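You operate a simulated robot arm through the tools that you are given. There is no shell and no other tool. Be economical: measure what you need, move in short steps, check, and stop when the job is done.

You run a simulated robot arm. Do the job below in one go: nothing can be reset, and whatever is moved stays where it is left.

TASK
Put things in order on the top of the rear bench. At the end: the white filter from the top of the rear bench stands on top of the sponge tray; the orange filter from the top of the rear bench is on the carton (marked "PADS"); the clear tall cup from the top of the rear bench stands where the orange filter stood; the blue nut stands where the clear tall cup stood; whatever was shut is shut again. Leave all else as you found it, and nothing knocked over.
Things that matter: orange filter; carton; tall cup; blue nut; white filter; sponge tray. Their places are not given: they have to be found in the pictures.

The check looks at the end state, three seconds after you hand in, the way a careful person would. Anything else that was tipped, shoved, dropped, spilled or broken makes it a failure.

THE ROBOT
A 6-joint arm with a two-finger parallel gripper, fixed in place. Base frame: the origin is at the foot of the arm, x ahead of it, y to its left, z up; the work surface is at about z = 0.9. Readings come in m, rad, newtons and seconds.
With the tool pointing down near the work surface it reaches from about 0.24 to 0.64 m from the base axis. Its first joint turns from -1.152 to 1.152 rad. Payload 2.7 kg.
The tool frame sits at the grasp point between the pads (the TCP): z along the fingers, y along the line on which they close. The tips reach 0.023 m beyond it. Largest opening 0.094 m; finger width 0.038, thickness 0.01; the body of the gripper, 0.054 by 0.096 m, starts 0.039 m behind the TCP.
Orientation is that of the tool frame in the base frame, as a unit quaternion [x, y, z, w]. With the fingers straight down and closing along the base's y, the tool's x points along the base's -x, its y along +y and its z along -z.

THE INTERFACE
- The arm moves only by the tool step_arm. Its argument "targets" is a list of rows, each an object of numbers (a shift or turn left out is 0, a gripper value left out holds the last): "rx", "ry", "rz": the turn, a rotation vector about the base's x, y, z in units of 180 degrees (1.0 is 180 degrees); "dx", "dy", "dz": the shift along the base's x, y, z in units of 150 mm (1.0 is 150 mm); "gripper": the closure in counts, from 0 (fully open) to 255 (shut). In form: [{"rx": .., "ry": .., "rz": .., "dx": .., "dy": .., "dz": .., "gripper": ..}, ...]. A call has 1 to 20 rows; each row is the pose to reach, as a shift and turn from the pose commanded when the call began. A call with a number of a shift or a turn outside -1 to 1 is refused whole. Each row takes 0.2 s and may step no farther than 0.05 m and 0.15 rad from the row before; otherwise, or with a gripper value out of range, the whole call is refused. Where a pose cannot be reached the arm comes as near as it can. A force on the tool above 40 N (or 10 N above the force at the start of the call, whichever is more), or a blocked arm, ends the call early, and 0.2 s more pass. The fingers move at their own pace (about 0.045 m/s each) and stop on an object; they squeeze with about 32 N. The grip force told is the motor's: it shows also when the fingers shut on nothing. Time passes only in rows, and 0.2 s behind the last, so rows that repeat a pose let the fingers close. The reply holds the time, the measured pose of the TCP, the force on the tool along the base axes, the opening and the grip force, in the units named above and with some noise.
- Cameras (640 x 400 px; columns grow to the right, rows downward): "scene" is fixed at [0.0725, -0.4242, 1.4183]; the picture's right is [0.81, -0.58, 0.00], its down [-0.26, -0.37, -0.89] and it looks along [0.52, 0.73, -0.45] (base axes); focal length 274 px, centre (320, 200). "wrist" rides on the gripper at [-0.039, 0, -0.044] in the tool frame; the picture's right is [0.00, -1.00, 0.00], its down [0.97, 0.00, -0.24] and it looks along [0.24, 0.00, 0.97] (tool axes); focal length 218 px, centre (320, 200).
- get_image(camera): a new picture of that camera. No time passes.
- probe_pixels(camera, pixels): for up to 12 pixels [column, row] of the newest picture of that camera ("zoom" is the newest enlarged one), the place [x, y, z] in the base frame of the surface seen there, good to about 0.002 m. No time passes.
- zoom(camera, box): a new picture of the part [left, top, right, bottom] of that camera's present view, enlarged. No time passes.
- hand_in(): hands the job in; it is judged then, once.

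Go step by step. Measure first, check grasps and placings, and put right what went wrong. The budget is 80 turns and 38 pictures, counting those below and the enlarged ones. Unless the task says otherwise, let go and move clear before handing in, and close with one line.

The tools are called after "Call:" by a JSON object that holds its "name" and its "arguments". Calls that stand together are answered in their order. step_arm: Moves the arm, as the interface text tells. Its arguments: {"type":"object","properties":{"targets":{"type":"array"}},"required":["targets"]} The other tools are called the same way: get_image (camera) takes a picture; probe_pixels (camera, pixels) gives the place of the surface under pixels of a picture; zoom (camera, box) takes an enlarged picture of a part of a camera's view; hand_in () hands the job in.

At the start:

```text
time: 0.0
tcp_pos: [0.3446, -0.099, 1.2987]
tool_rot: [-0.001, 1.0, 0.0, 0.001]
contact_force: [0.3, -0.1, -0.1]
opening: 0.0941
finger_force: 0.0
```

scene: 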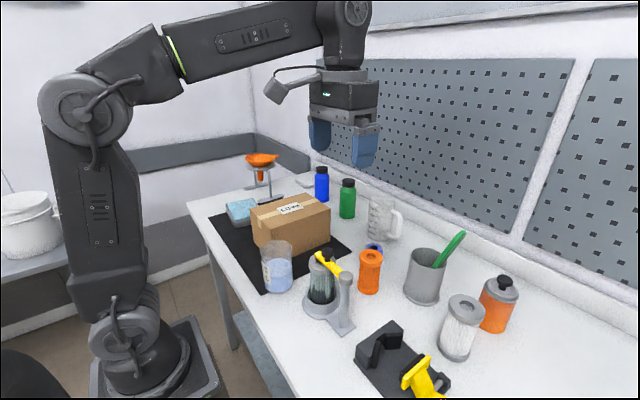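
wrist: 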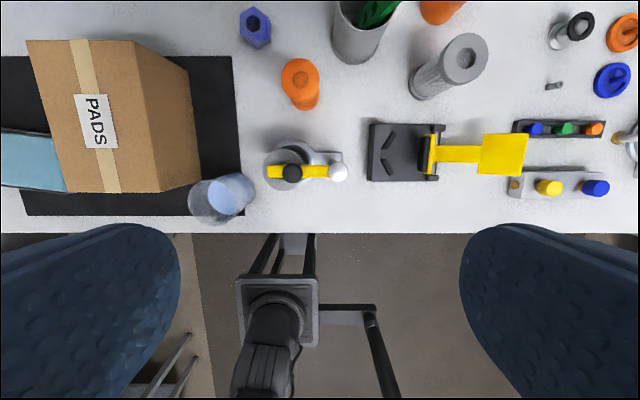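

The wrist view shows the carton (100,120), the blue nut (255,27), the orange filter (300,83), the white filter (450,65), and the cup (220,197). I'll enlarge for details.

Call:
{"name": "zoom", "arguments": {"camera": "scene", "box": [200, 140, 400, 300]}}

Call:
{"name": "zoom", "arguments": {"camera": "scene", "box": [300, 220, 540, 400]}}

```text
2.50 times, centred on (300, 220) of scene
```

zoom: 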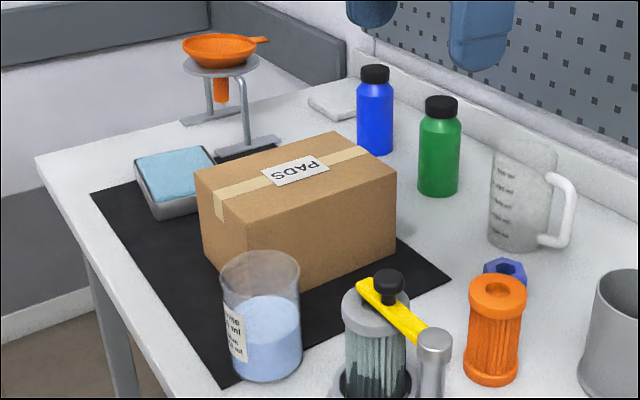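

```text
2.22 times, centred on (420, 310) of scene
```

zoom: 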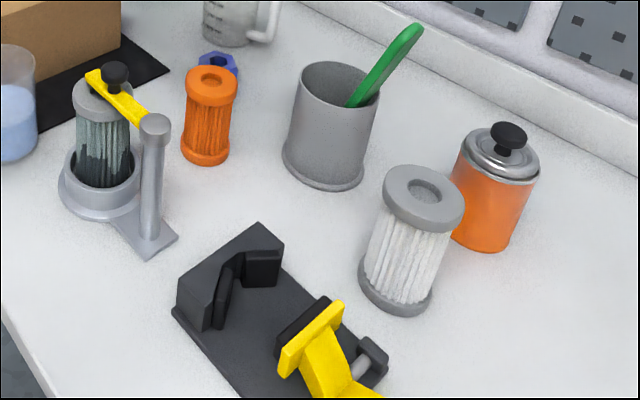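

The clear, handleless cup holds blue content (278,270 in scene). I'll probe the key points in the wrist view and the current zoom.

Call:
{"name": "probe_pixels", "arguments": {"camera": "zoom", "pixels": [[424, 190], [388, 212], [463, 215], [400, 305], [208, 72], [190, 90], [235, 90], [205, 158], [240, 62], [217, 66], [330, 185], [258, 232]]}}

Call:
{"name": "probe_pixels", "arguments": {"camera": "wrist", "pixels": [[255, 27], [300, 75], [465, 60], [220, 197], [28, 42], [75, 192], [160, 192], [135, 42], [30, 160], [5, 135], [60, 185], [205, 215]]}}

Call:
{"name": "probe_pixels", "arguments": {"camera": "scene", "pixels": [[239, 206], [228, 204], [246, 198], [256, 206], [233, 222], [240, 223], [278, 242], [264, 246], [292, 246], [278, 290], [265, 285], [252, 210]]}}

```text
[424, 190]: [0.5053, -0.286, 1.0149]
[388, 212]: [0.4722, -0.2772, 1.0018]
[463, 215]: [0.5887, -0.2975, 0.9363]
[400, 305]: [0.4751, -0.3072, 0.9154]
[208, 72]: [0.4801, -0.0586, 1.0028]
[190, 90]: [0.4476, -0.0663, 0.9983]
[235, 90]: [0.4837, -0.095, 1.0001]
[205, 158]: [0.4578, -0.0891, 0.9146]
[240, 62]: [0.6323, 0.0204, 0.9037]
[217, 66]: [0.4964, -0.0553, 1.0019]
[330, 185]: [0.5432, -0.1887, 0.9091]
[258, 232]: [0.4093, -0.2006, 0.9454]
```

```text
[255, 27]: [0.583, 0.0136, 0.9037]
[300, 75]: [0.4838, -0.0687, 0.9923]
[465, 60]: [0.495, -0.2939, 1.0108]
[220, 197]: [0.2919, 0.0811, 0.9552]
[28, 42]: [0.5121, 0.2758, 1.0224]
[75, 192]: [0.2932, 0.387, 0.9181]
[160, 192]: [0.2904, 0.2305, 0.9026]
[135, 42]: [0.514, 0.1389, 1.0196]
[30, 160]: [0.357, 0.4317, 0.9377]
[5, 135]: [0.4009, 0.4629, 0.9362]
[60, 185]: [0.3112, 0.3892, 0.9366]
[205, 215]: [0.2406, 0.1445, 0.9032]
```

```text
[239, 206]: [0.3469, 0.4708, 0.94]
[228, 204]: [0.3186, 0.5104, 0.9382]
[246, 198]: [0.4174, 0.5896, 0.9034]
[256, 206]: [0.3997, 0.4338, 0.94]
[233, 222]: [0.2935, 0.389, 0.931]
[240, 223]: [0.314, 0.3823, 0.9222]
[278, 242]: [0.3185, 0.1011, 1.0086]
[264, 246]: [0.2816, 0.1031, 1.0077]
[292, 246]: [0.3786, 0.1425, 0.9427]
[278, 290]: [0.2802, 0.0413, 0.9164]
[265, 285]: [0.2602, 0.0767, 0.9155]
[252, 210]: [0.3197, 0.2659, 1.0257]
```

Next I'll move the wrist camera forward and left for a clear top view of the targets.

Call:
{"name": "step_arm", "arguments": {"targets": [{"dx": 0.25, "dy": 0.2}, {"dx": 0.5, "dy": 0.4}, {"dx": 0.75, "dy": 0.6}, {"dx": 1.0, "dy": 0.8}, {"dx": 1.0, "dy": 1.0}, {"dx": 1.0, "dy": 1.0}]}}

Call:
{"name": "get_image", "arguments": {"camera": "wrist"}}

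```text
time: 1.4
tcp_pos: [0.4846, 0.05, 1.287]
tool_rot: [0.0, 1.0, 0.0, 0.002]
contact_force: [-0.1, 0.0, 0.0]
opening: 0.0938
finger_force: 0.0
out of reach, approached as far as the arm can: row 4, 5, 6
```

```text
33 pictures are left
```

wrist: 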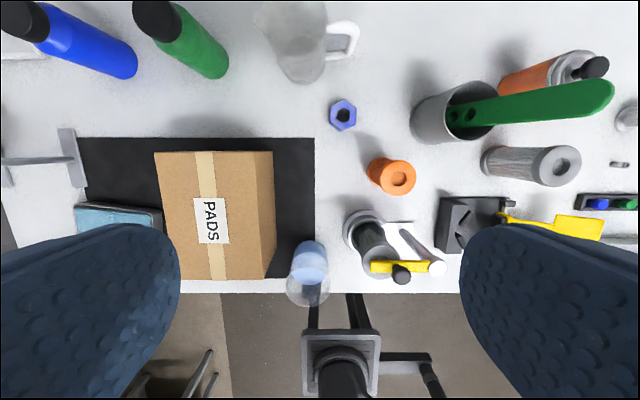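

This gives a clear top view: orange filter cap (398,178), nut (343,115), carton top (155-273,152-280). I'll enlarge to measure precisely.

Call:
{"name": "zoom", "arguments": {"camera": "wrist", "box": [260, 60, 440, 310]}}

Call:
{"name": "probe_pixels", "arguments": {"camera": "wrist", "pixels": [[380, 178], [416, 178], [398, 162], [398, 193], [330, 115], [356, 118], [345, 101], [340, 129], [160, 156], [265, 156], [180, 276], [258, 274]]}}

Call:
{"name": "probe_pixels", "arguments": {"camera": "wrist", "pixels": [[540, 167], [580, 165], [562, 148], [562, 184], [310, 270], [290, 288], [328, 285], [308, 303], [310, 245], [490, 160], [385, 268], [330, 270]]}}

```text
1.60 times, centred on (350, 185) of wrist
```

zoom: 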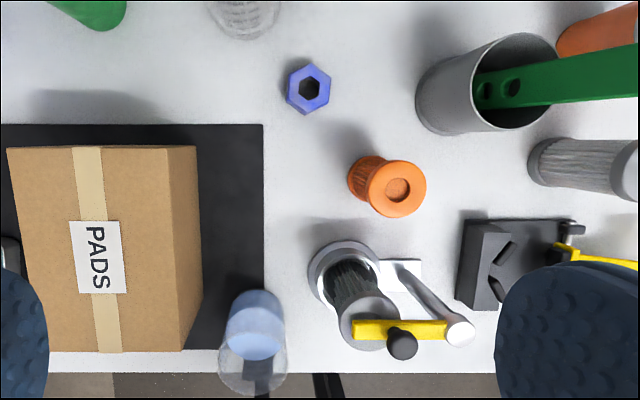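

```text
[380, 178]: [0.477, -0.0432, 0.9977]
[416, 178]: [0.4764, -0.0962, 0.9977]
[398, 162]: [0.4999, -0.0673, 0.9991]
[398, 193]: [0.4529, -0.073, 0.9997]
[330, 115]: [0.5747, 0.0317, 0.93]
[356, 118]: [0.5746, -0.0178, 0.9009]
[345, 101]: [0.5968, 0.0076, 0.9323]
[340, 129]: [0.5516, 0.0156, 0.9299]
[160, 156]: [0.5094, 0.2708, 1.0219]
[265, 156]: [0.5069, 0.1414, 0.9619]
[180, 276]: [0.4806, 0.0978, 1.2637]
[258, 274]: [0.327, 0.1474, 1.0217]
```

```text
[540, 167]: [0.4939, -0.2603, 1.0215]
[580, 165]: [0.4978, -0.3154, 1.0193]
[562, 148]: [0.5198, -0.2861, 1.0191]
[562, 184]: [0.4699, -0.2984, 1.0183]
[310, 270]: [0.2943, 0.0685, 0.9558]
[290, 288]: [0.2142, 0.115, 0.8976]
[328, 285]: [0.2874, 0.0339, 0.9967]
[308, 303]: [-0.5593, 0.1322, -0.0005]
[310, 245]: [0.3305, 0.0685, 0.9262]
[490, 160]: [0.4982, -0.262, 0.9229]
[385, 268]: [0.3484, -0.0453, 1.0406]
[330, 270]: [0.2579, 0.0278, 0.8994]
```

Orange filter centre is ≈(0.476,-0.070), top 1.00; the white one ≈(0.495,-0.289), top 1.02; nut ≈(0.574,0.008), top 0.93; carton top 1.022 around (0.418,0.208). I'll move above the orange filter first.

Call:
{"name": "step_arm", "arguments": {"targets": [{"dx": -0.03, "dy": -0.2, "dz": -0.2}, {"dx": -0.06, "dy": -0.4, "dz": -0.4}, {"dx": -0.09, "dy": -0.6, "dz": -0.6}, {"dx": -0.124, "dy": -0.807, "dz": -0.8}, {"dx": -0.124, "dy": -0.807, "dz": -1.0}, {"dx": -0.124, "dy": -0.807, "dz": -1.0}]}}

Call:
{"name": "get_image", "arguments": {"camera": "wrist"}}

```text
time: 2.8
tcp_pos: [0.4658, -0.0709, 1.1356]
tool_rot: [-0.001, 1.0, -0.001, 0.001]
contact_force: [-0.9, 0.0, -0.3]
opening: 0.0942
finger_force: 0.0
```

```text
31 pictures are left
```

wrist: 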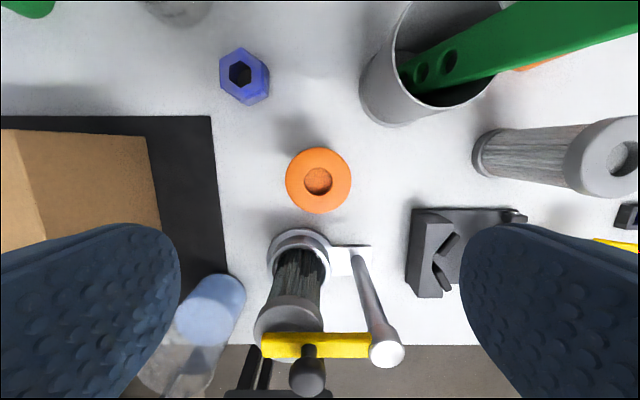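

The orange filter's cap is centred at (318,180). I'll probe its edges to refine.

Call:
{"name": "probe_pixels", "arguments": {"camera": "wrist", "pixels": [[289, 180], [348, 180], [318, 151], [318, 210], [220, 72], [268, 76], [245, 50], [247, 102], [620, 119], [568, 156], [620, 196], [225, 275]]}}

```text
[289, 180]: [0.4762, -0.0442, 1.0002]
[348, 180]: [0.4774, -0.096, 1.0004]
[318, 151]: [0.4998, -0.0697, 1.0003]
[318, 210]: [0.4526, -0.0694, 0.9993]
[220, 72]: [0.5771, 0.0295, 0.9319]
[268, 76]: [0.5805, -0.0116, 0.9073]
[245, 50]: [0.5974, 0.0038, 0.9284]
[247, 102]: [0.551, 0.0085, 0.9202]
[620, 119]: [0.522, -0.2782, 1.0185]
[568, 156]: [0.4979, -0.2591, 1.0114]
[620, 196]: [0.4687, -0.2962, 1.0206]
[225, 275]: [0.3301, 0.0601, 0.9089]
```

Orange centre is (0.4765,-0.070), 0.054 m wide. I'll descend to z≈0.986 and close.

Call:
{"name": "step_arm", "arguments": {"targets": [{"dx": 0.07, "dz": -0.2, "gripper": 0}, {"dx": 0.07, "dy": 0.005, "dz": -0.45}, {"dx": 0.07, "dy": 0.005, "dz": -0.7}, {"dx": 0.07, "dy": 0.005, "dz": -0.9}, {"dx": 0.07, "dy": 0.005, "dz": -1.0}, {"dx": 0.07, "dy": 0.005, "dz": -1.0}]}}

Call:
{"name": "step_arm", "arguments": {"targets": [{"gripper": 255}, {"gripper": 255}, {"gripper": 255}, {"gripper": 255}, {"gripper": 255}]}}

```text
time: 4.2
tcp_pos: [0.477, -0.0696, 0.9852]
tool_rot: [0.0, 1.0, 0.0, 0.002]
contact_force: [6.1, 2.1, 4.8]
opening: 0.0942
finger_force: 0.0
```

```text
time: 5.4
tcp_pos: [0.4761, -0.0697, 0.9863]
tool_rot: [0.001, 1.0, 0.0, 0.001]
contact_force: [8.6, 4.2, 2.0]
opening: 0.0548
finger_force: 32.0
```

Grip holds at 0.0548, but there's an 8 N sideways force even though the motion was free. I'll look before lifting.

Call:
{"name": "get_image", "arguments": {"camera": "scene"}}

```text
30 pictures are left
```

scene: 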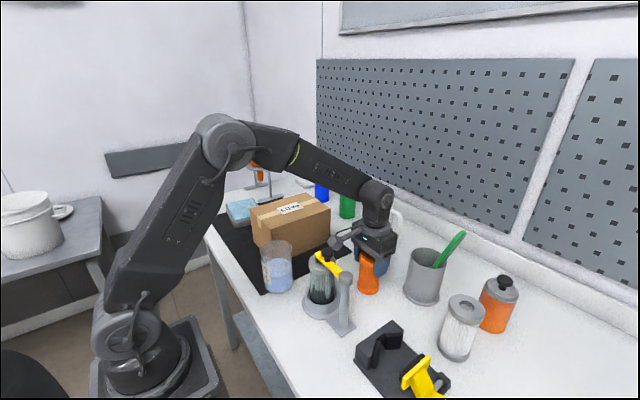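

Call:
{"name": "zoom", "arguments": {"camera": "scene", "box": [290, 200, 420, 320]}}

```text
3.33 times, centred on (355, 260) of scene
```

zoom: 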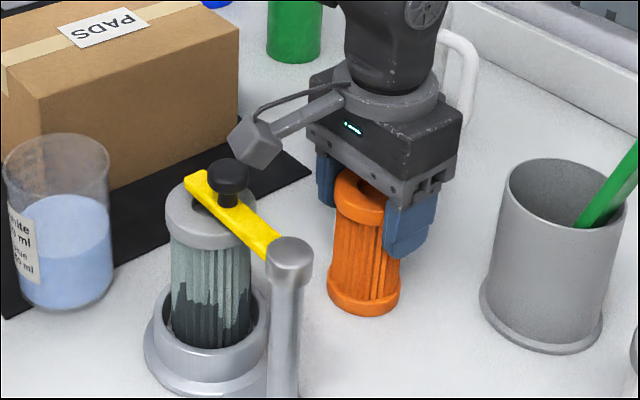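

The side box on the gripper (260,145) is very near the black knob (228,178). I'll measure both.

Call:
{"name": "probe_pixels", "arguments": {"camera": "zoom", "pixels": [[238, 140], [260, 160], [268, 130], [255, 120], [300, 122], [228, 168], [228, 185], [245, 180], [212, 180], [185, 182], [290, 245], [270, 250]]}}

```text
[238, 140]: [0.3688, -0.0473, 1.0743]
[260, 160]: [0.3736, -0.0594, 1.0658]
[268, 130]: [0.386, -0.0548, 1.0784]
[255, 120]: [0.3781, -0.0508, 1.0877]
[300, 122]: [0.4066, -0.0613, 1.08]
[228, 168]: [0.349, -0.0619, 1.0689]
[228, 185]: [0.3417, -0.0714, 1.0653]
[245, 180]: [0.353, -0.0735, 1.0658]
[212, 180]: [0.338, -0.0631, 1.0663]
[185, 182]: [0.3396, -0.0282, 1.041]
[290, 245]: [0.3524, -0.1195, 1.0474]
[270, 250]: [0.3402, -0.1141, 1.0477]
```

The box tip (x≈0.365) is against the knob (x≈0.357, top 1.069), so it's likely brushing it. I'll ease off in +x while lifting, then check.

Call:
{"name": "step_arm", "arguments": {"targets": [{"dx": 0.01, "dz": 0.05}, {"dx": 0.03, "dz": 0.15}, {"dx": 0.05, "dz": 0.4}, {"dx": 0.05, "dz": 0.7}, {"dx": 0.05, "dz": 0.95}, {"dx": 0.05, "dz": 0.95}]}}

Call:
{"name": "zoom", "arguments": {"camera": "scene", "box": [290, 200, 420, 320]}}

```text
time: 6.8
tcp_pos: [0.483, -0.0687, 1.1293]
tool_rot: [-0.001, 1.0, 0.0, 0.001]
contact_force: [0.4, 0.9, -0.6]
opening: 0.0548
finger_force: 32.3
```

```text
3.33 times, centred on (355, 260) of scene
```

zoom: 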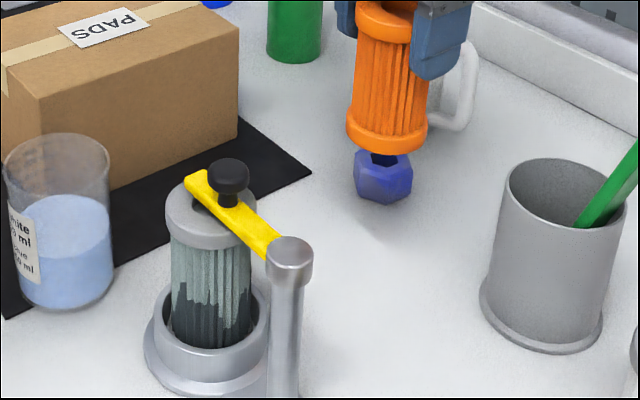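

The filter is held, and the housing with its knob and lever is unmoved (knob still at scene 327,253). I'll carry the filter over the carton.

Call:
{"name": "step_arm", "arguments": {"targets": [{"dz": 0.2}, {"dx": -0.1, "dy": 0.25, "dz": 0.2}, {"dx": -0.2, "dy": 0.5, "dz": 0.2}, {"dx": -0.3, "dy": 0.75, "dz": 0.2}, {"dx": -0.4, "dy": 1.0, "dz": 0.2}, {"dx": -0.4, "dy": 1.0, "dz": 0.2}]}}

Call:
{"name": "step_arm", "arguments": {"targets": [{"dy": 0.25}, {"dy": 0.5}, {"dx": -0.02, "dy": 0.75}, {"dx": -0.03, "dy": 0.847}, {"dx": -0.03, "dy": 0.847}]}}

Call:
{"name": "get_image", "arguments": {"camera": "scene"}}

```text
time: 8.2
tcp_pos: [0.4249, 0.0818, 1.1581]
tool_rot: [0.0, 1.0, 0.0, 0.001]
contact_force: [-0.5, 0.1, -0.8]
opening: 0.0547
finger_force: 32.0
```

```text
time: 9.4
tcp_pos: [0.4199, 0.2068, 1.159]
tool_rot: [0.0, 1.0, 0.0, 0.001]
contact_force: [0.6, -0.1, -1.4]
opening: 0.0547
finger_force: 32.3
```

```text
27 pictures are left
```

scene: 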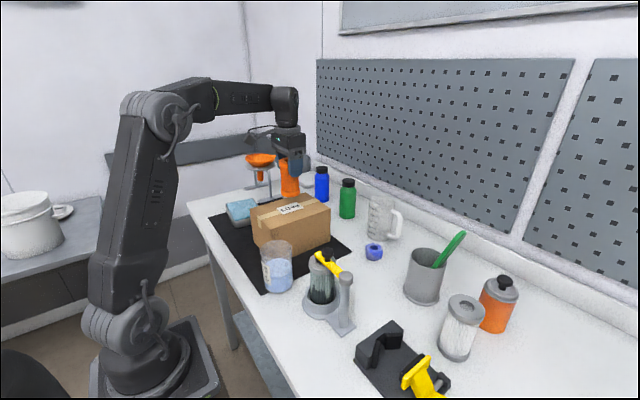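

The filter is above the carton. I'll lower it gently by about 51 mm.

Call:
{"name": "step_arm", "arguments": {"targets": [{"dz": -0.15}, {"dz": -0.25}, {"dz": -0.31}, {"dz": -0.335}, {"dz": -0.345}, {"dz": -0.345}]}}

Call:
{"name": "zoom", "arguments": {"camera": "scene", "box": [210, 120, 350, 280]}}

```text
time: 10.8
tcp_pos: [0.4191, 0.2084, 1.1091]
tool_rot: [-0.001, 1.0, 0.001, 0.003]
contact_force: [-2.0, -0.7, 18.3]
opening: 0.0548
finger_force: 32.3
```

```text
2.50 times, centred on (280, 200) of scene
```

zoom: 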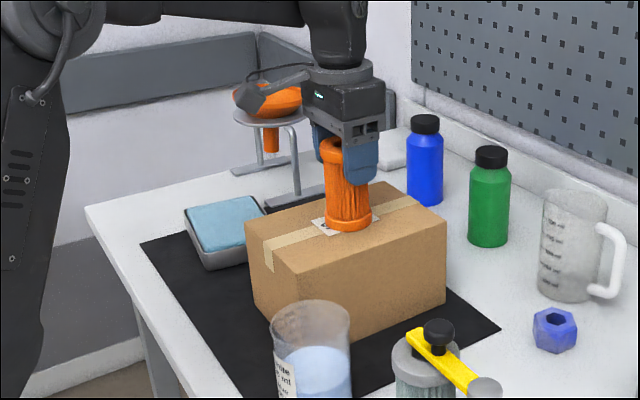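

Contact is made (18 N) and the filter sits upright on the carton. I'll relieve the pressure slightly, open, and rise.

Call:
{"name": "step_arm", "arguments": {"targets": [{"dz": 0.007}, {"dz": 0.007, "gripper": 0}, {"dz": 0.007, "gripper": 0}, {"dz": 0.007, "gripper": 0}, {"dz": 0.007, "gripper": 0}, {"dz": 0.2, "gripper": 0}, {"dz": 0.5}, {"dz": 0.8}, {"dz": 0.8}]}}

Call:
{"name": "get_image", "arguments": {"camera": "wrist"}}

```text
time: 12.8
tcp_pos: [0.4179, 0.2062, 1.2263]
tool_rot: [-0.001, 1.0, 0.0, 0.001]
contact_force: [-0.1, 0.7, 0.5]
opening: 0.0942
finger_force: 0.0
```

```text
25 pictures are left
```

wrist: 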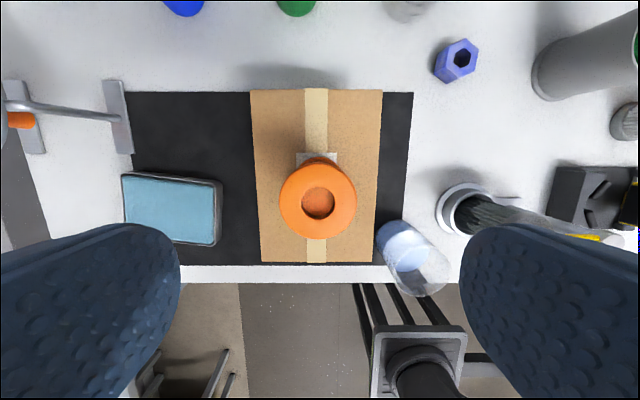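

The filter stands on the carton's middle. I'll probe the tray corners, cup, nut, and funnel stand.

Call:
{"name": "probe_pixels", "arguments": {"camera": "wrist", "pixels": [[128, 177], [217, 184], [212, 240], [170, 207], [122, 172], [221, 187], [120, 115], [30, 105], [110, 85], [405, 260], [400, 225], [448, 270]]}}

Call:
{"name": "probe_pixels", "arguments": {"camera": "scene", "pixels": [[262, 243], [292, 245], [276, 241], [268, 250], [285, 252], [262, 158], [276, 157], [248, 158], [267, 198], [258, 192], [272, 190], [240, 205]]}}

```text
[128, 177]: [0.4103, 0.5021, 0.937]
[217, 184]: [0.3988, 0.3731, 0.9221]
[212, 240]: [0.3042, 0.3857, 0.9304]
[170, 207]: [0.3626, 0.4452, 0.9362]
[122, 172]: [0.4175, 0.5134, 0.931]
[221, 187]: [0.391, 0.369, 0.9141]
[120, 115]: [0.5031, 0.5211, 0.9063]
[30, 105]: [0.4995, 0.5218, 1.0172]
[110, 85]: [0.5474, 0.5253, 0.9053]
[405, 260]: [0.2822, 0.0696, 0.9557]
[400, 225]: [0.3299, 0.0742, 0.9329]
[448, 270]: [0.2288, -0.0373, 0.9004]
```

```text
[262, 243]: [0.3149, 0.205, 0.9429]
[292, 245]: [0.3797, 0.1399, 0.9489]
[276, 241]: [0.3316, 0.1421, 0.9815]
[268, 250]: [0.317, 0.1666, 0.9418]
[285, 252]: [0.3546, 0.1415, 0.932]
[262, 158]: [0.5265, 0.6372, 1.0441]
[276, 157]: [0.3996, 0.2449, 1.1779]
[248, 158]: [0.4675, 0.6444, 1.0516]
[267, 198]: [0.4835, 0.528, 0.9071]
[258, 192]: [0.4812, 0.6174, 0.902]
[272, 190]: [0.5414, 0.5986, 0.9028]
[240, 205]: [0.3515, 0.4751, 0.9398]
```

The tray's sponge centre is ≈(0.358,0.443), z≈0.937. Next I'll hover over the clear cup for precise measurement.

Call:
{"name": "step_arm", "arguments": {"targets": [{"dx": -0.2, "dy": -0.22}, {"dx": -0.4, "dy": -0.44}, {"dx": -0.6, "dy": -0.66}, {"dx": -0.8, "dy": -0.88}, {"dx": -0.8, "dy": -0.88}]}}

Call:
{"name": "get_image", "arguments": {"camera": "wrist"}}

Call:
{"name": "zoom", "arguments": {"camera": "scene", "box": [240, 220, 320, 300]}}

```text
time: 14.0
tcp_pos: [0.3002, 0.0746, 1.2258]
tool_rot: [-0.001, 1.0, -0.001, 0.0]
contact_force: [0.2, -0.4, 0.1]
opening: 0.0941
finger_force: 0.0
```

```text
24 pictures are left
```

wrist: 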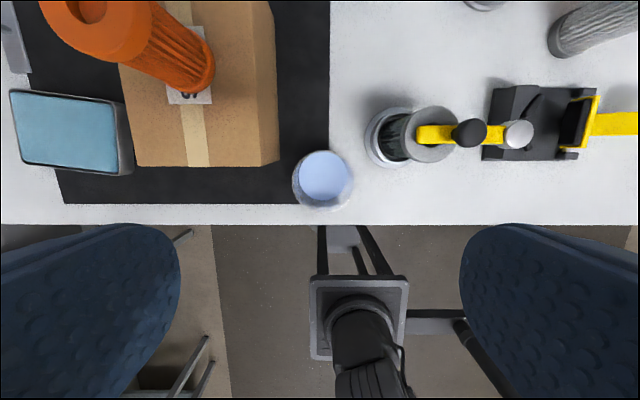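

```text
5.00 times, centred on (280, 260) of scene
```

zoom: 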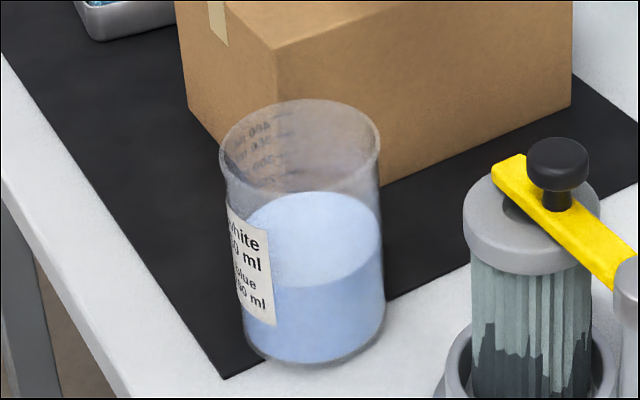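

The liquid disc is centred at (325,176) in wrist. I'll probe its edges and the rim.

Call:
{"name": "probe_pixels", "arguments": {"camera": "wrist", "pixels": [[302, 176], [348, 176], [325, 154], [325, 196], [325, 176], [295, 182], [352, 184], [322, 207], [269, 150], [300, 185]]}}

Call:
{"name": "probe_pixels", "arguments": {"camera": "zoom", "pixels": [[222, 145], [379, 145], [300, 103], [290, 185], [310, 360], [248, 340], [382, 330], [254, 250], [270, 362], [310, 240], [250, 240], [374, 240]]}}

```text
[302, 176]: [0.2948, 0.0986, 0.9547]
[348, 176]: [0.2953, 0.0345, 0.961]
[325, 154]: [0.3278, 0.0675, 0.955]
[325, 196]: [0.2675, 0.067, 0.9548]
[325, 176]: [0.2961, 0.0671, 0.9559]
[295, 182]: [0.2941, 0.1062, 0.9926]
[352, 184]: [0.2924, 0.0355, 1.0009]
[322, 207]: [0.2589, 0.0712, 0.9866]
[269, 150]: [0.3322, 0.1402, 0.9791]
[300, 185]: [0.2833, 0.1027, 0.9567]
```

```text
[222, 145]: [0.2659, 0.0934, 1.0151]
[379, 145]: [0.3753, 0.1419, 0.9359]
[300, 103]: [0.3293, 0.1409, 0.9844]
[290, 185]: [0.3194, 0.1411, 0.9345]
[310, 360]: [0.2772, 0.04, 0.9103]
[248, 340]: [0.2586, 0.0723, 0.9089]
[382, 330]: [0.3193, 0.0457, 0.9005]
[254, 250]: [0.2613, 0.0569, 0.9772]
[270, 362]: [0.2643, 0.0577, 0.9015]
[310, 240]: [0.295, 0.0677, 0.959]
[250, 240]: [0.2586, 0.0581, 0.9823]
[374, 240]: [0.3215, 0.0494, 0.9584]
```

Cup centre is ≈(0.296,0.069), about 0.072 wide, rim at 1.015. I'll descend in two moves to TCP z≈0.985.

Call:
{"name": "step_arm", "arguments": {"targets": [{"dx": -0.028, "dy": -0.037, "dz": -0.25}, {"dx": -0.028, "dy": -0.037, "dz": -0.5}, {"dx": -0.028, "dy": -0.037, "dz": -0.75}, {"dx": -0.028, "dy": -0.037, "dz": -1.0}, {"dx": -0.028, "dy": -0.037, "dz": -1.0}]}}

Call:
{"name": "zoom", "arguments": {"camera": "scene", "box": [230, 190, 350, 310]}}

Call:
{"name": "get_image", "arguments": {"camera": "wrist"}}

```text
time: 15.2
tcp_pos: [0.2967, 0.0689, 1.0756]
tool_rot: [-0.001, 1.0, 0.0, 0.0]
contact_force: [-0.3, -1.0, 0.9]
opening: 0.0938
finger_force: 0.0
```

```text
3.33 times, centred on (290, 250) of scene
```

zoom: 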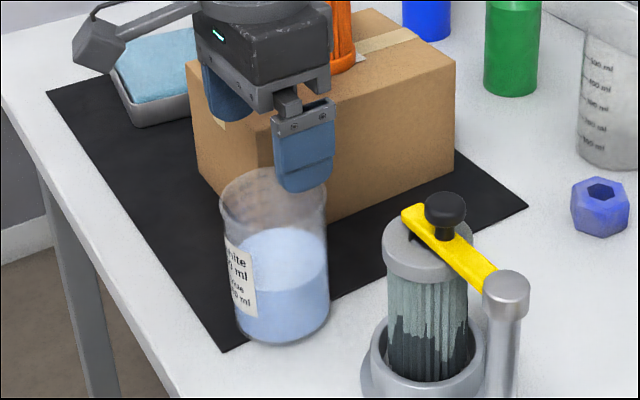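

```text
21 pictures are left
```

wrist: 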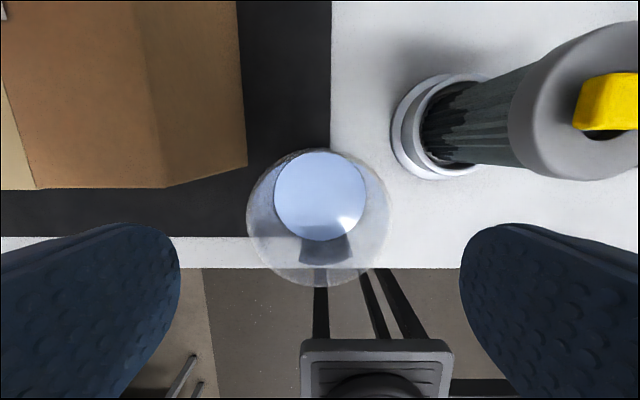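

The rim is centred (247–391) between the fingers. I'll descend the last 90 mm.

Call:
{"name": "step_arm", "arguments": {"targets": [{"dz": -0.2}, {"dz": -0.4}, {"dz": -0.55}, {"dz": -0.604}, {"dz": -0.604}]}}

Call:
{"name": "step_arm", "arguments": {"targets": [{"gripper": 255}, {"gripper": 255}, {"gripper": 255}, {"gripper": 255}]}}

```text
time: 16.4
tcp_pos: [0.2947, 0.0698, 0.9866]
tool_rot: [-0.001, 1.0, 0.0, 0.002]
contact_force: [0.4, -0.3, -0.5]
opening: 0.094
finger_force: 0.0
```

```text
time: 17.4
tcp_pos: [0.2958, 0.0707, 0.9856]
tool_rot: [-0.001, 1.0, 0.0, 0.001]
contact_force: [0.2, 1.2, -0.2]
opening: 0.0734
finger_force: 32.5
```

The cup is gripped (0.0734). I'll lift it 150 mm gently and check.

Call:
{"name": "step_arm", "arguments": {"targets": [{"dz": 0.05}, {"dz": 0.15}, {"dz": 0.3}, {"dz": 0.45}, {"dz": 0.6}, {"dz": 0.75}, {"dz": 0.9}, {"dz": 1.0}, {"dz": 1.0}]}}

Call:
{"name": "zoom", "arguments": {"camera": "scene", "box": [200, 130, 360, 300]}}

```text
time: 19.4
tcp_pos: [0.2948, 0.0699, 1.1378]
tool_rot: [-0.001, 1.0, 0.0, 0.001]
contact_force: [-0.4, 0.2, -2.1]
opening: 0.0733
finger_force: 31.9
```

```text
2.35 times, centred on (280, 215) of scene
```

zoom: 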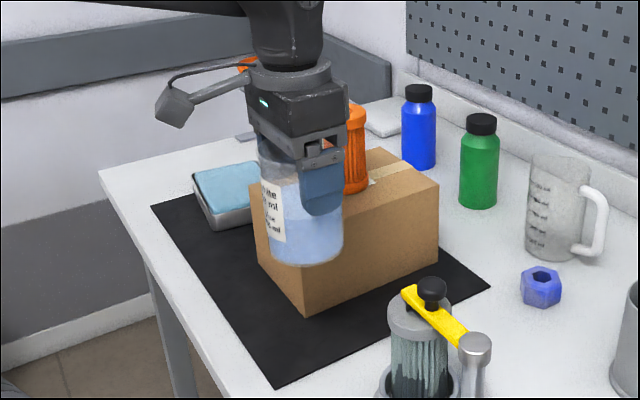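

The cup is upright and clear. I'll carry it +x first, between the carton and the filter housing.

Call:
{"name": "step_arm", "arguments": {"targets": [{"dx": 0.1}, {"dx": 0.25}, {"dx": 0.4}, {"dx": 0.55}, {"dx": 0.7}, {"dx": 0.85}, {"dx": 0.95}, {"dx": 1.0}, {"dx": 1.0}]}}

Call:
{"name": "step_arm", "arguments": {"targets": [{"dx": 0.05, "dy": -0.1, "rz": -0.03}, {"dx": 0.1, "dy": -0.22, "rz": -0.065}, {"dx": 0.15, "dy": -0.34, "rz": -0.1}, {"dx": 0.2, "dy": -0.46, "rz": -0.135}, {"dx": 0.205, "dy": -0.58, "rz": -0.17}, {"dx": 0.205, "dy": -0.7, "rz": -0.2}, {"dx": 0.205, "dy": -0.82, "rz": -0.23}, {"dx": 0.205, "dy": -0.93, "rz": -0.25}, {"dx": 0.205, "dy": -0.93, "rz": -0.25}]}}

Call:
{"name": "zoom", "arguments": {"camera": "scene", "box": [280, 150, 440, 310]}}

```text
time: 21.4
tcp_pos: [0.4466, 0.0691, 1.1364]
tool_rot: [0.0, 1.0, 0.0, 0.002]
contact_force: [-0.4, 0.1, -2.5]
opening: 0.0733
finger_force: 31.6
```

```text
time: 23.4
tcp_pos: [0.4753, -0.0693, 1.1364]
tool_rot: [0.383, 0.924, -0.001, 0.0]
contact_force: [-0.1, 1.3, -2.2]
opening: 0.0732
finger_force: 31.2
```

```text
2.50 times, centred on (360, 230) of scene
```

zoom: 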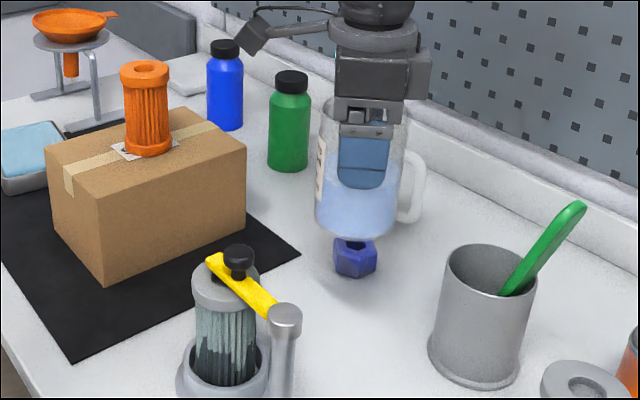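

The box now points to +y, away from the knob. I'll lower the cup onto the orange filter's old spot.

Call:
{"name": "step_arm", "arguments": {"targets": [{"dz": -0.2}, {"dz": -0.4}, {"dz": -0.6}, {"dz": -0.75}, {"dz": -0.87}, {"dz": -0.94}, {"dz": -0.975}, {"dz": -0.99}, {"dz": -0.99}]}}

Call:
{"name": "zoom", "arguments": {"camera": "scene", "box": [290, 190, 430, 330]}}

```text
time: 25.4
tcp_pos: [0.4761, -0.07, 0.9887]
tool_rot: [0.382, 0.924, 0.0, 0.001]
contact_force: [0.0, 0.7, -2.3]
opening: 0.0729
finger_force: 32.5
```

```text
2.86 times, centred on (360, 260) of scene
```

zoom: 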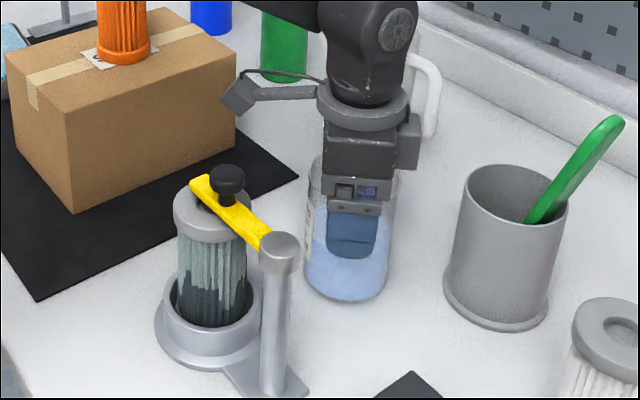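

Still 2.3 N of hanging weight, so not yet touching. I'll lower in 1 mm steps.

Call:
{"name": "step_arm", "arguments": {"targets": [{"dz": -0.007}, {"dz": -0.014}, {"dz": -0.02}, {"dz": -0.02}]}}

```text
time: 26.4
tcp_pos: [0.4754, -0.071, 0.9842]
tool_rot: [0.382, 0.924, 0.0, 0.001]
contact_force: [1.1, -0.6, -2.4]
opening: 0.0732
finger_force: 32.1
```

Call:
{"name": "step_arm", "arguments": {"targets": [{"dz": -0.007}, {"dz": -0.013}, {"dz": -0.013}]}}

```text
time: 27.2
tcp_pos: [0.4748, -0.07, 0.9828]
tool_rot: [0.382, 0.924, 0.0, 0.001]
contact_force: [-1.0, -0.1, 1.4]
opening: 0.0732
finger_force: 32.0
```

It touches down now (force changed from -2.4 to +1.4). I'll open and rise.

Call:
{"name": "step_arm", "arguments": {"targets": [{"dz": -0.002, "gripper": 0}, {"gripper": 0}, {"gripper": 0}, {"gripper": 0}, {"dz": 0.1}, {"dz": 0.35}, {"dz": 0.65}, {"dz": 1.0}, {"dz": 1.0}]}}

Call:
{"name": "get_image", "arguments": {"camera": "wrist"}}

```text
refused: row 8 steps farther than a row can; nothing moved
```

```text
17 pictures are left
```

wrist: 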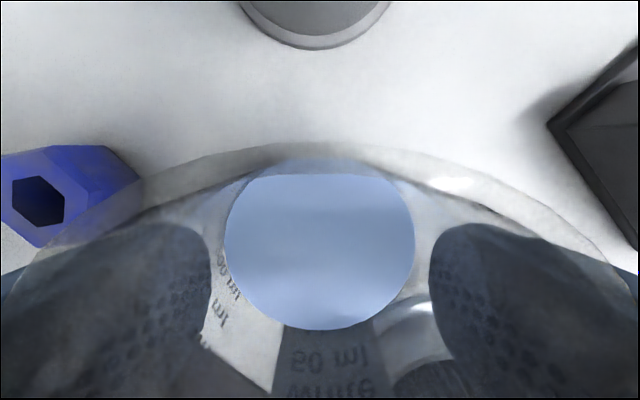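

Call:
{"name": "step_arm", "arguments": {"targets": [{"dz": 0.0, "gripper": 0}, {"gripper": 0}, {"gripper": 0}, {"gripper": 0}, {"dz": 0.1}, {"dz": 0.35}, {"dz": 0.65}, {"dz": 0.9}, {"dz": 1.0}, {"dz": 1.0}]}}

Call:
{"name": "get_image", "arguments": {"camera": "wrist"}}

```text
time: 29.4
tcp_pos: [0.4763, -0.0695, 1.1329]
tool_rot: [0.382, 0.924, -0.001, 0.001]
contact_force: [-0.4, -0.3, -0.5]
opening: 0.0938
finger_force: 0.0
```

```text
16 pictures are left
```

wrist: 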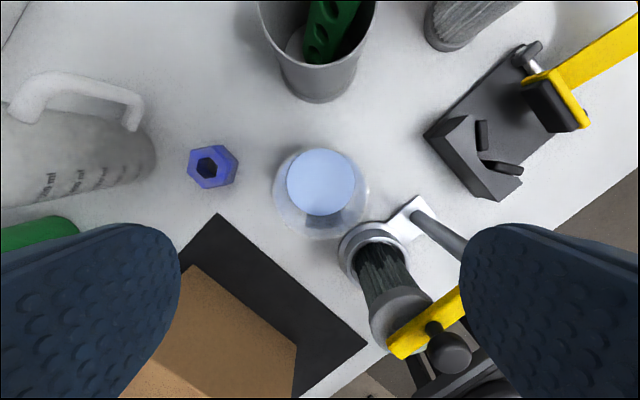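

The cup stands at the orange spot. I'll enlarge the nut for its hex orientation.

Call:
{"name": "zoom", "arguments": {"camera": "wrist", "box": [172, 132, 252, 202]}}

```text
5.71 times, centred on (212, 167) of wrist
```

zoom: 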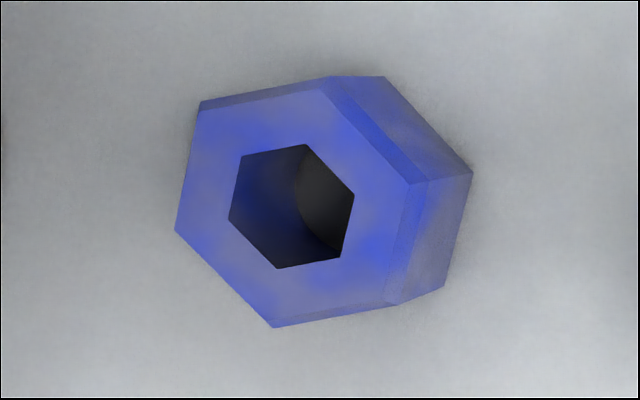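

Call:
{"name": "probe_pixels", "arguments": {"camera": "zoom", "pixels": [[204, 116], [322, 95], [404, 185], [381, 299], [273, 321], [181, 229], [345, 84], [425, 195], [460, 180], [440, 285], [290, 260]]}}

```text
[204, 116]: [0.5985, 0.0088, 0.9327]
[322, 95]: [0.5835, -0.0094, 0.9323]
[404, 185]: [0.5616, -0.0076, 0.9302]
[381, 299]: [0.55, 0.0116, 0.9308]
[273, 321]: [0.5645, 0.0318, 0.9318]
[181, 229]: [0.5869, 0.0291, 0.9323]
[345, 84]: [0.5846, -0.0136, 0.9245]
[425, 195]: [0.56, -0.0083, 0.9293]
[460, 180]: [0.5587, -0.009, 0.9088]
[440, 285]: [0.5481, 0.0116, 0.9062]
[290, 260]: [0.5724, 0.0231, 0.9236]
```

Nut centre is (0.574,0.011), with flats facing 85.5° and 25.5°. I'll check the neighbouring jug and cup clearances.

Call:
{"name": "probe_pixels", "arguments": {"camera": "wrist", "pixels": [[140, 130], [137, 98], [90, 80], [150, 160], [152, 175], [130, 182], [275, 190], [318, 100], [280, 60], [366, 190], [320, 182], [85, 110]]}}

```text
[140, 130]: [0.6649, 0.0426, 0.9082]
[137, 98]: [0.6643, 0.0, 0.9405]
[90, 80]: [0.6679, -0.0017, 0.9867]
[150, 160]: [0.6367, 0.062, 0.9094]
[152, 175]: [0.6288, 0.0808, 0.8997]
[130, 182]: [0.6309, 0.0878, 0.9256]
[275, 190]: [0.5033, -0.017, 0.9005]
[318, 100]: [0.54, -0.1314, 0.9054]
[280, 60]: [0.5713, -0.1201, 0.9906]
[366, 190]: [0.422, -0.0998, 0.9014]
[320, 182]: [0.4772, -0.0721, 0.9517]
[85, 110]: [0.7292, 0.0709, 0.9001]
```

Clearances are fine with the fingers closing nearly along y. I'll move above the nut and turn +40.5°.

Call:
{"name": "step_arm", "arguments": {"targets": [{"dx": 0.13, "dy": 0.11, "rz": 0.04}, {"dx": 0.26, "dy": 0.22, "rz": 0.08}, {"dx": 0.39, "dy": 0.33, "rz": 0.12}, {"dx": 0.52, "dy": 0.44, "rz": 0.16}, {"dx": 0.653, "dy": 0.538, "rz": 0.2}, {"dx": 0.653, "dy": 0.538, "rz": 0.225, "dz": -0.15}, {"dx": 0.653, "dy": 0.538, "rz": 0.225, "dz": -0.35}, {"dx": 0.653, "dy": 0.538, "rz": 0.225, "dz": -0.35}]}}

Call:
{"name": "get_image", "arguments": {"camera": "wrist"}}

```text
time: 31.2
tcp_pos: [0.573, 0.0116, 1.0804]
tool_rot: [0.039, 0.999, 0.0, 0.001]
contact_force: [-1.5, -0.2, -0.4]
opening: 0.0938
finger_force: 0.0
```

```text
14 pictures are left
```

wrist: 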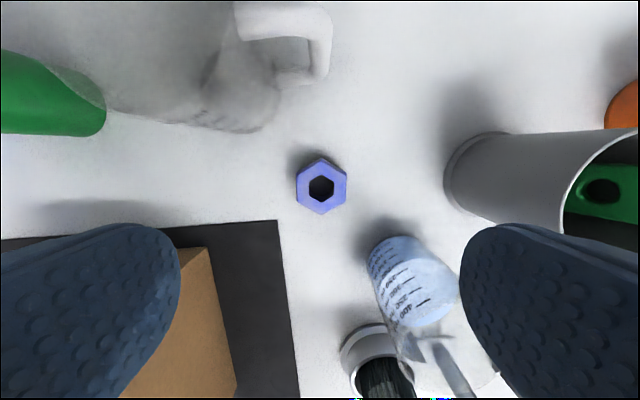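

The nut is centred with its flats aligned to the pads. I'll descend to z≈0.931 and close.

Call:
{"name": "step_arm", "arguments": {"targets": [{"dz": -0.25}, {"dz": -0.5}, {"dz": -0.75}, {"dz": -0.92}, {"dz": -0.995}, {"dz": -0.995}]}}

Call:
{"name": "step_arm", "arguments": {"targets": [{"gripper": 255}, {"gripper": 255}, {"gripper": 255}, {"gripper": 255}, {"gripper": 255}]}}

```text
time: 32.6
tcp_pos: [0.574, 0.0101, 0.931]
tool_rot: [0.038, 0.999, 0.0, 0.001]
contact_force: [-0.5, -0.3, -1.0]
opening: 0.0942
finger_force: 0.1
```

```text
time: 33.8
tcp_pos: [0.5732, 0.0108, 0.9312]
tool_rot: [0.038, 0.999, 0.0, 0.001]
contact_force: [0.4, 0.3, 0.2]
opening: 0.0457
finger_force: 31.5
```

The nut is gripped (0.0457). I'll lift it, then carry it to the cup's old spot via y≈0.07.

Call:
{"name": "step_arm", "arguments": {"targets": [{"dz": 0.1}, {"dz": 0.35}, {"dz": 0.6}, {"dz": 0.85}, {"dz": 1.0}, {"dx": -0.15, "dy": 0.2, "dz": 1.0}, {"dx": -0.4, "dy": 0.38, "dz": 1.0}, {"dx": -0.7, "dy": 0.39, "dz": 1.0}, {"dx": -1.0, "dy": 0.395, "dz": 1.0}, {"dx": -1.0, "dy": 0.395, "dz": 1.0}]}}

Call:
{"name": "step_arm", "arguments": {"targets": [{"dx": -0.25}, {"dx": -0.5}, {"dx": -0.75}, {"dx": -0.85}, {"dx": -0.85}]}}

Call:
{"name": "get_image", "arguments": {"camera": "wrist"}}

```text
time: 36.0
tcp_pos: [0.4233, 0.0702, 1.0811]
tool_rot: [0.04, 0.999, -0.001, 0.001]
contact_force: [-0.3, 0.0, -3.5]
opening: 0.0456
finger_force: 32.4
```

```text
time: 37.2
tcp_pos: [0.2969, 0.0695, 1.0814]
tool_rot: [0.039, 0.999, 0.0, 0.0]
contact_force: [0.2, 0.4, -4.1]
opening: 0.0459
finger_force: 32.1
```

```text
13 pictures are left
```

wrist: 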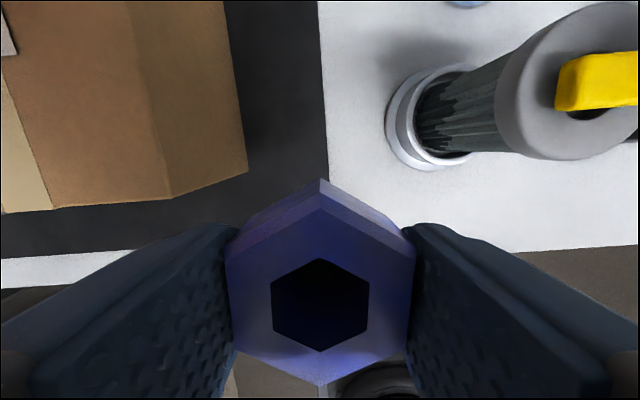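

I'll lower it to just above the surface.

Call:
{"name": "step_arm", "arguments": {"targets": [{"dz": -0.2}, {"dz": -0.4}, {"dz": -0.6}, {"dz": -0.8}, {"dz": -0.92}, {"dz": -0.965}, {"dz": -0.98}, {"dz": -0.98}]}}

Call:
{"name": "step_arm", "arguments": {"targets": [{"dz": -0.007}, {"dz": -0.007}]}}

```text
time: 39.0
tcp_pos: [0.2964, 0.0714, 0.9339]
tool_rot: [0.039, 0.999, -0.001, 0.0]
contact_force: [-0.7, -0.5, -2.8]
opening: 0.0455
finger_force: 31.8
```

```text
time: 39.6
tcp_pos: [0.2963, 0.0699, 0.934]
tool_rot: [0.037, 0.999, 0.001, 0.002]
contact_force: [-5.3, -0.7, 21.9]
opening: 0.0458
finger_force: 32.1
```

Contact is made (22 N). I'll ease off, open, and rise.

Call:
{"name": "step_arm", "arguments": {"targets": [{"dz": 0.006}, {"dz": 0.006, "gripper": 0}, {"dz": 0.006, "gripper": 0}, {"dz": 0.006}, {"dz": 0.006}, {"dz": 0.006}, {"dz": 0.2}, {"dz": 0.5}, {"dz": 0.8}, {"dz": 1.0}, {"dz": 1.0}]}}

Call:
{"name": "get_image", "arguments": {"camera": "scene"}}

```text
time: 42.0
tcp_pos: [0.2961, 0.0699, 1.0845]
tool_rot: [0.038, 0.999, 0.0, 0.001]
contact_force: [0.7, 0.2, 1.4]
opening: 0.0939
finger_force: 0.1
```

```text
12 pictures are left
```

scene: 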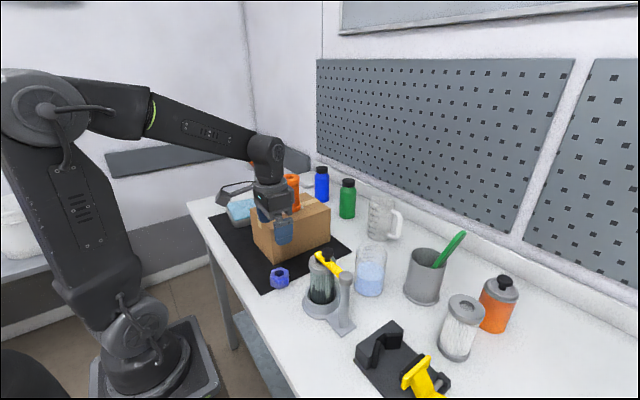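

The nut is in place (279,277). I'll rise and travel to the white filter.

Call:
{"name": "step_arm", "arguments": {"targets": [{"dz": 0.3}, {"dz": 0.6}, {"dz": 0.9}, {"dx": 0.15, "dy": -0.25, "dz": 0.9, "rz": 0.025}, {"dx": 0.3, "dy": -0.5, "dz": 0.9, "rz": 0.025}, {"dx": 0.45, "dy": -0.75, "dz": 0.9, "rz": 0.025}, {"dx": 0.6, "dy": -1.0, "dz": 0.9, "rz": 0.025}, {"dx": 0.6, "dy": -1.0, "dz": 0.9, "rz": 0.025}]}}

Call:
{"name": "step_arm", "arguments": {"targets": [{"dx": 0.15, "dy": -0.27}, {"dx": 0.3, "dy": -0.54}, {"dx": 0.45, "dy": -0.8}, {"dx": 0.6, "dy": -1.0}, {"dx": 0.6, "dy": -1.0}]}}

Call:
{"name": "step_arm", "arguments": {"targets": [{"dx": 0.05, "dy": -0.2}, {"dx": 0.05, "dy": -0.4}, {"dx": 0.05, "dy": -0.4}]}}

Call:
{"name": "get_image", "arguments": {"camera": "wrist"}}

```text
time: 43.8
tcp_pos: [0.3853, -0.0788, 1.2187]
tool_rot: [-0.001, 1.0, 0.0, 0.001]
contact_force: [-0.6, 0.8, 0.4]
opening: 0.0942
finger_force: 0.0
```

```text
time: 45.0
tcp_pos: [0.4763, -0.2298, 1.2172]
tool_rot: [-0.001, 1.0, 0.001, 0.001]
contact_force: [-0.5, 0.3, 0.5]
opening: 0.0942
finger_force: 0.0
```

```text
time: 45.8
tcp_pos: [0.472, -0.2843, 1.2107]
tool_rot: [-0.001, 1.0, 0.0, 0.0]
contact_force: [0.2, 0.9, 0.5]
opening: 0.0938
finger_force: 0.0
out of reach, approached as far as the arm can: row 1, 2, 3
```

```text
11 pictures are left
```

wrist: 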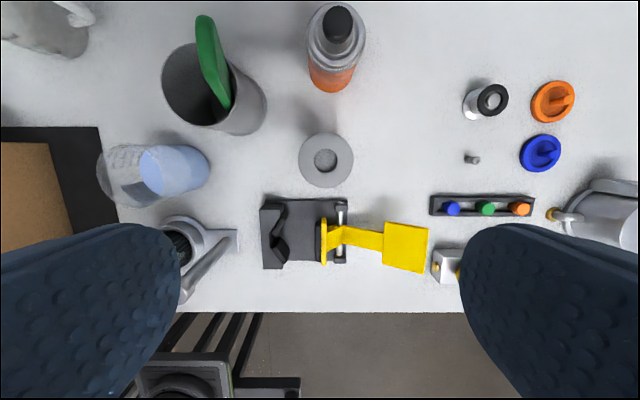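

The white filter's cap is at (326,160). I'll probe its edges and close neighbours (clamp, cup, can, brush).

Call:
{"name": "probe_pixels", "arguments": {"camera": "wrist", "pixels": [[302, 160], [350, 160], [326, 136], [326, 184], [285, 205], [340, 205], [325, 230], [400, 235], [262, 110], [240, 133], [330, 88], [205, 25]]}}

```text
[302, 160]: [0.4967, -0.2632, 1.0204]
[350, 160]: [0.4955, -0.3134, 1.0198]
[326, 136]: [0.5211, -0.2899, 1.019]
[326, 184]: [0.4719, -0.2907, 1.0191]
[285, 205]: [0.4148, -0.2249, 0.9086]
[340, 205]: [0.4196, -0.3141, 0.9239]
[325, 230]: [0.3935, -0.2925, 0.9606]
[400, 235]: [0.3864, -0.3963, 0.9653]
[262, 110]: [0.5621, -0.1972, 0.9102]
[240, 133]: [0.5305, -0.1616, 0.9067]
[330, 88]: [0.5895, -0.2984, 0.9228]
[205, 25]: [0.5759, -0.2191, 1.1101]
```

White filter centre is (0.496,-0.2895), top 1.02, with free space around it. I'll descend above it.

Call:
{"name": "step_arm", "arguments": {"targets": [{"dx": 0.0, "dz": -0.2}, {"dx": 0.1, "dy": -0.03, "dz": -0.45}, {"dx": 0.16, "dy": -0.035, "dz": -0.7}, {"dx": 0.16, "dy": -0.035, "dz": -0.8}, {"dx": 0.16, "dy": -0.035, "dz": -0.8}]}}

Call:
{"name": "get_image", "arguments": {"camera": "wrist"}}

```text
time: 47.0
tcp_pos: [0.4967, -0.2899, 1.0896]
tool_rot: [-0.002, 1.0, 0.0, 0.0]
contact_force: [-0.7, -0.4, 0.4]
opening: 0.0939
finger_force: 0.0
```

```text
10 pictures are left
```

wrist: 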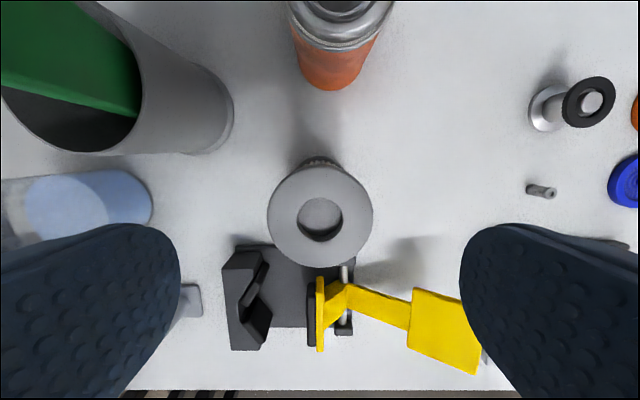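

Centred at (320,215). I'll descend the last 87 mm and close.

Call:
{"name": "step_arm", "arguments": {"targets": [{"dz": -0.2}, {"dz": -0.4}, {"dz": -0.53}, {"dz": -0.58}, {"dz": -0.58}]}}

Call:
{"name": "step_arm", "arguments": {"targets": [{"gripper": 255}, {"gripper": 255}, {"gripper": 255}, {"gripper": 255}, {"gripper": 255}]}}

```text
time: 48.2
tcp_pos: [0.496, -0.2905, 1.0023]
tool_rot: [0.0, 1.0, 0.0, 0.001]
contact_force: [0.1, -0.1, -0.3]
opening: 0.0941
finger_force: 0.0
```

```text
time: 49.4
tcp_pos: [0.4964, -0.2898, 1.0039]
tool_rot: [-0.001, 1.0, 0.001, 0.002]
contact_force: [1.0, -0.5, 0.2]
opening: 0.0584
finger_force: 32.4
```

The white filter is gripped (0.0584). I'll lift it, retract toward the base, and go high over the housing.

Call:
{"name": "step_arm", "arguments": {"targets": [{"dz": 0.1}, {"dz": 0.35}, {"dz": 0.6}, {"dz": 0.8}, {"dx": -0.2, "dz": 0.9}, {"dx": -0.45, "dz": 1.0}, {"dx": -0.7, "dy": 0.1, "dz": 1.0}, {"dx": -0.9, "dy": 0.3, "dz": 1.0}, {"dx": -1.0, "dy": 0.5, "dz": 1.0}, {"dx": -1.0, "dy": 0.5, "dz": 1.0}]}}

Call:
{"name": "step_arm", "arguments": {"targets": [{"dz": 0.25}, {"dx": -0.1, "dy": 0.25, "dz": 0.45}, {"dx": -0.2, "dy": 0.5, "dz": 0.45}, {"dx": -0.3, "dy": 0.75, "dz": 0.45}, {"dx": -0.37, "dy": 1.0, "dz": 0.45}, {"dx": -0.37, "dy": 1.0, "dz": 0.45}]}}

Call:
{"name": "get_image", "arguments": {"camera": "scene"}}

```text
time: 51.6
tcp_pos: [0.3466, -0.2129, 1.1521]
tool_rot: [0.0, 1.0, 0.0, 0.001]
contact_force: [-0.3, 0.1, -0.1]
opening: 0.0585
finger_force: 31.9
```

```text
refused: row 2 steps farther than a row can; nothing moved
```

```text
9 pictures are left
```

scene: 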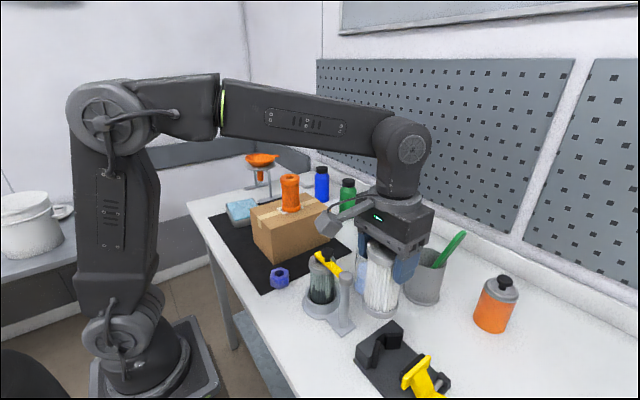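

The filter is held upright at (382,280). I'll continue with corrected row sizes.

Call:
{"name": "step_arm", "arguments": {"targets": [{"dz": 0.25}, {"dz": 0.45}, {"dx": -0.1, "dy": 0.25, "dz": 0.45}, {"dx": -0.2, "dy": 0.5, "dz": 0.45}, {"dx": -0.3, "dy": 0.75, "dz": 0.45}, {"dx": -0.37, "dy": 1.0, "dz": 0.45}, {"dx": -0.37, "dy": 1.0, "dz": 0.45}]}}

Call:
{"name": "step_arm", "arguments": {"targets": [{"dy": 0.25}, {"dy": 0.5}, {"dy": 0.75}, {"dy": 1.0}, {"dy": 1.0}]}}

Call:
{"name": "step_arm", "arguments": {"targets": [{"dy": 0.25}, {"dy": 0.5}, {"dy": 0.75}, {"dy": 1.0}, {"dy": 1.0}]}}

Call:
{"name": "get_image", "arguments": {"camera": "scene"}}

```text
time: 53.2
tcp_pos: [0.2906, -0.0648, 1.2209]
tool_rot: [0.0, 1.0, 0.0, 0.001]
contact_force: [0.9, 0.6, -1.4]
opening: 0.0587
finger_force: 31.7
```

```text
time: 54.4
tcp_pos: [0.2917, 0.0856, 1.221]
tool_rot: [0.0, 1.0, 0.0, 0.001]
contact_force: [-0.4, 0.7, -0.7]
opening: 0.0588
finger_force: 32.3
```

```text
time: 55.6
tcp_pos: [0.2888, 0.2353, 1.2231]
tool_rot: [0.0, 1.0, -0.001, 0.001]
contact_force: [-0.3, 0.0, -0.8]
opening: 0.0583
finger_force: 32.3
```

```text
8 pictures are left
```

scene: 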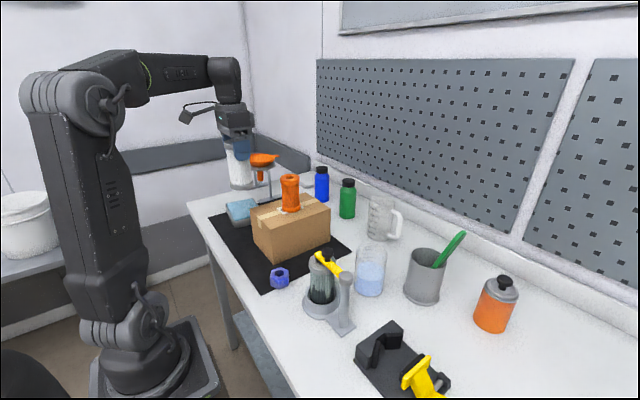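

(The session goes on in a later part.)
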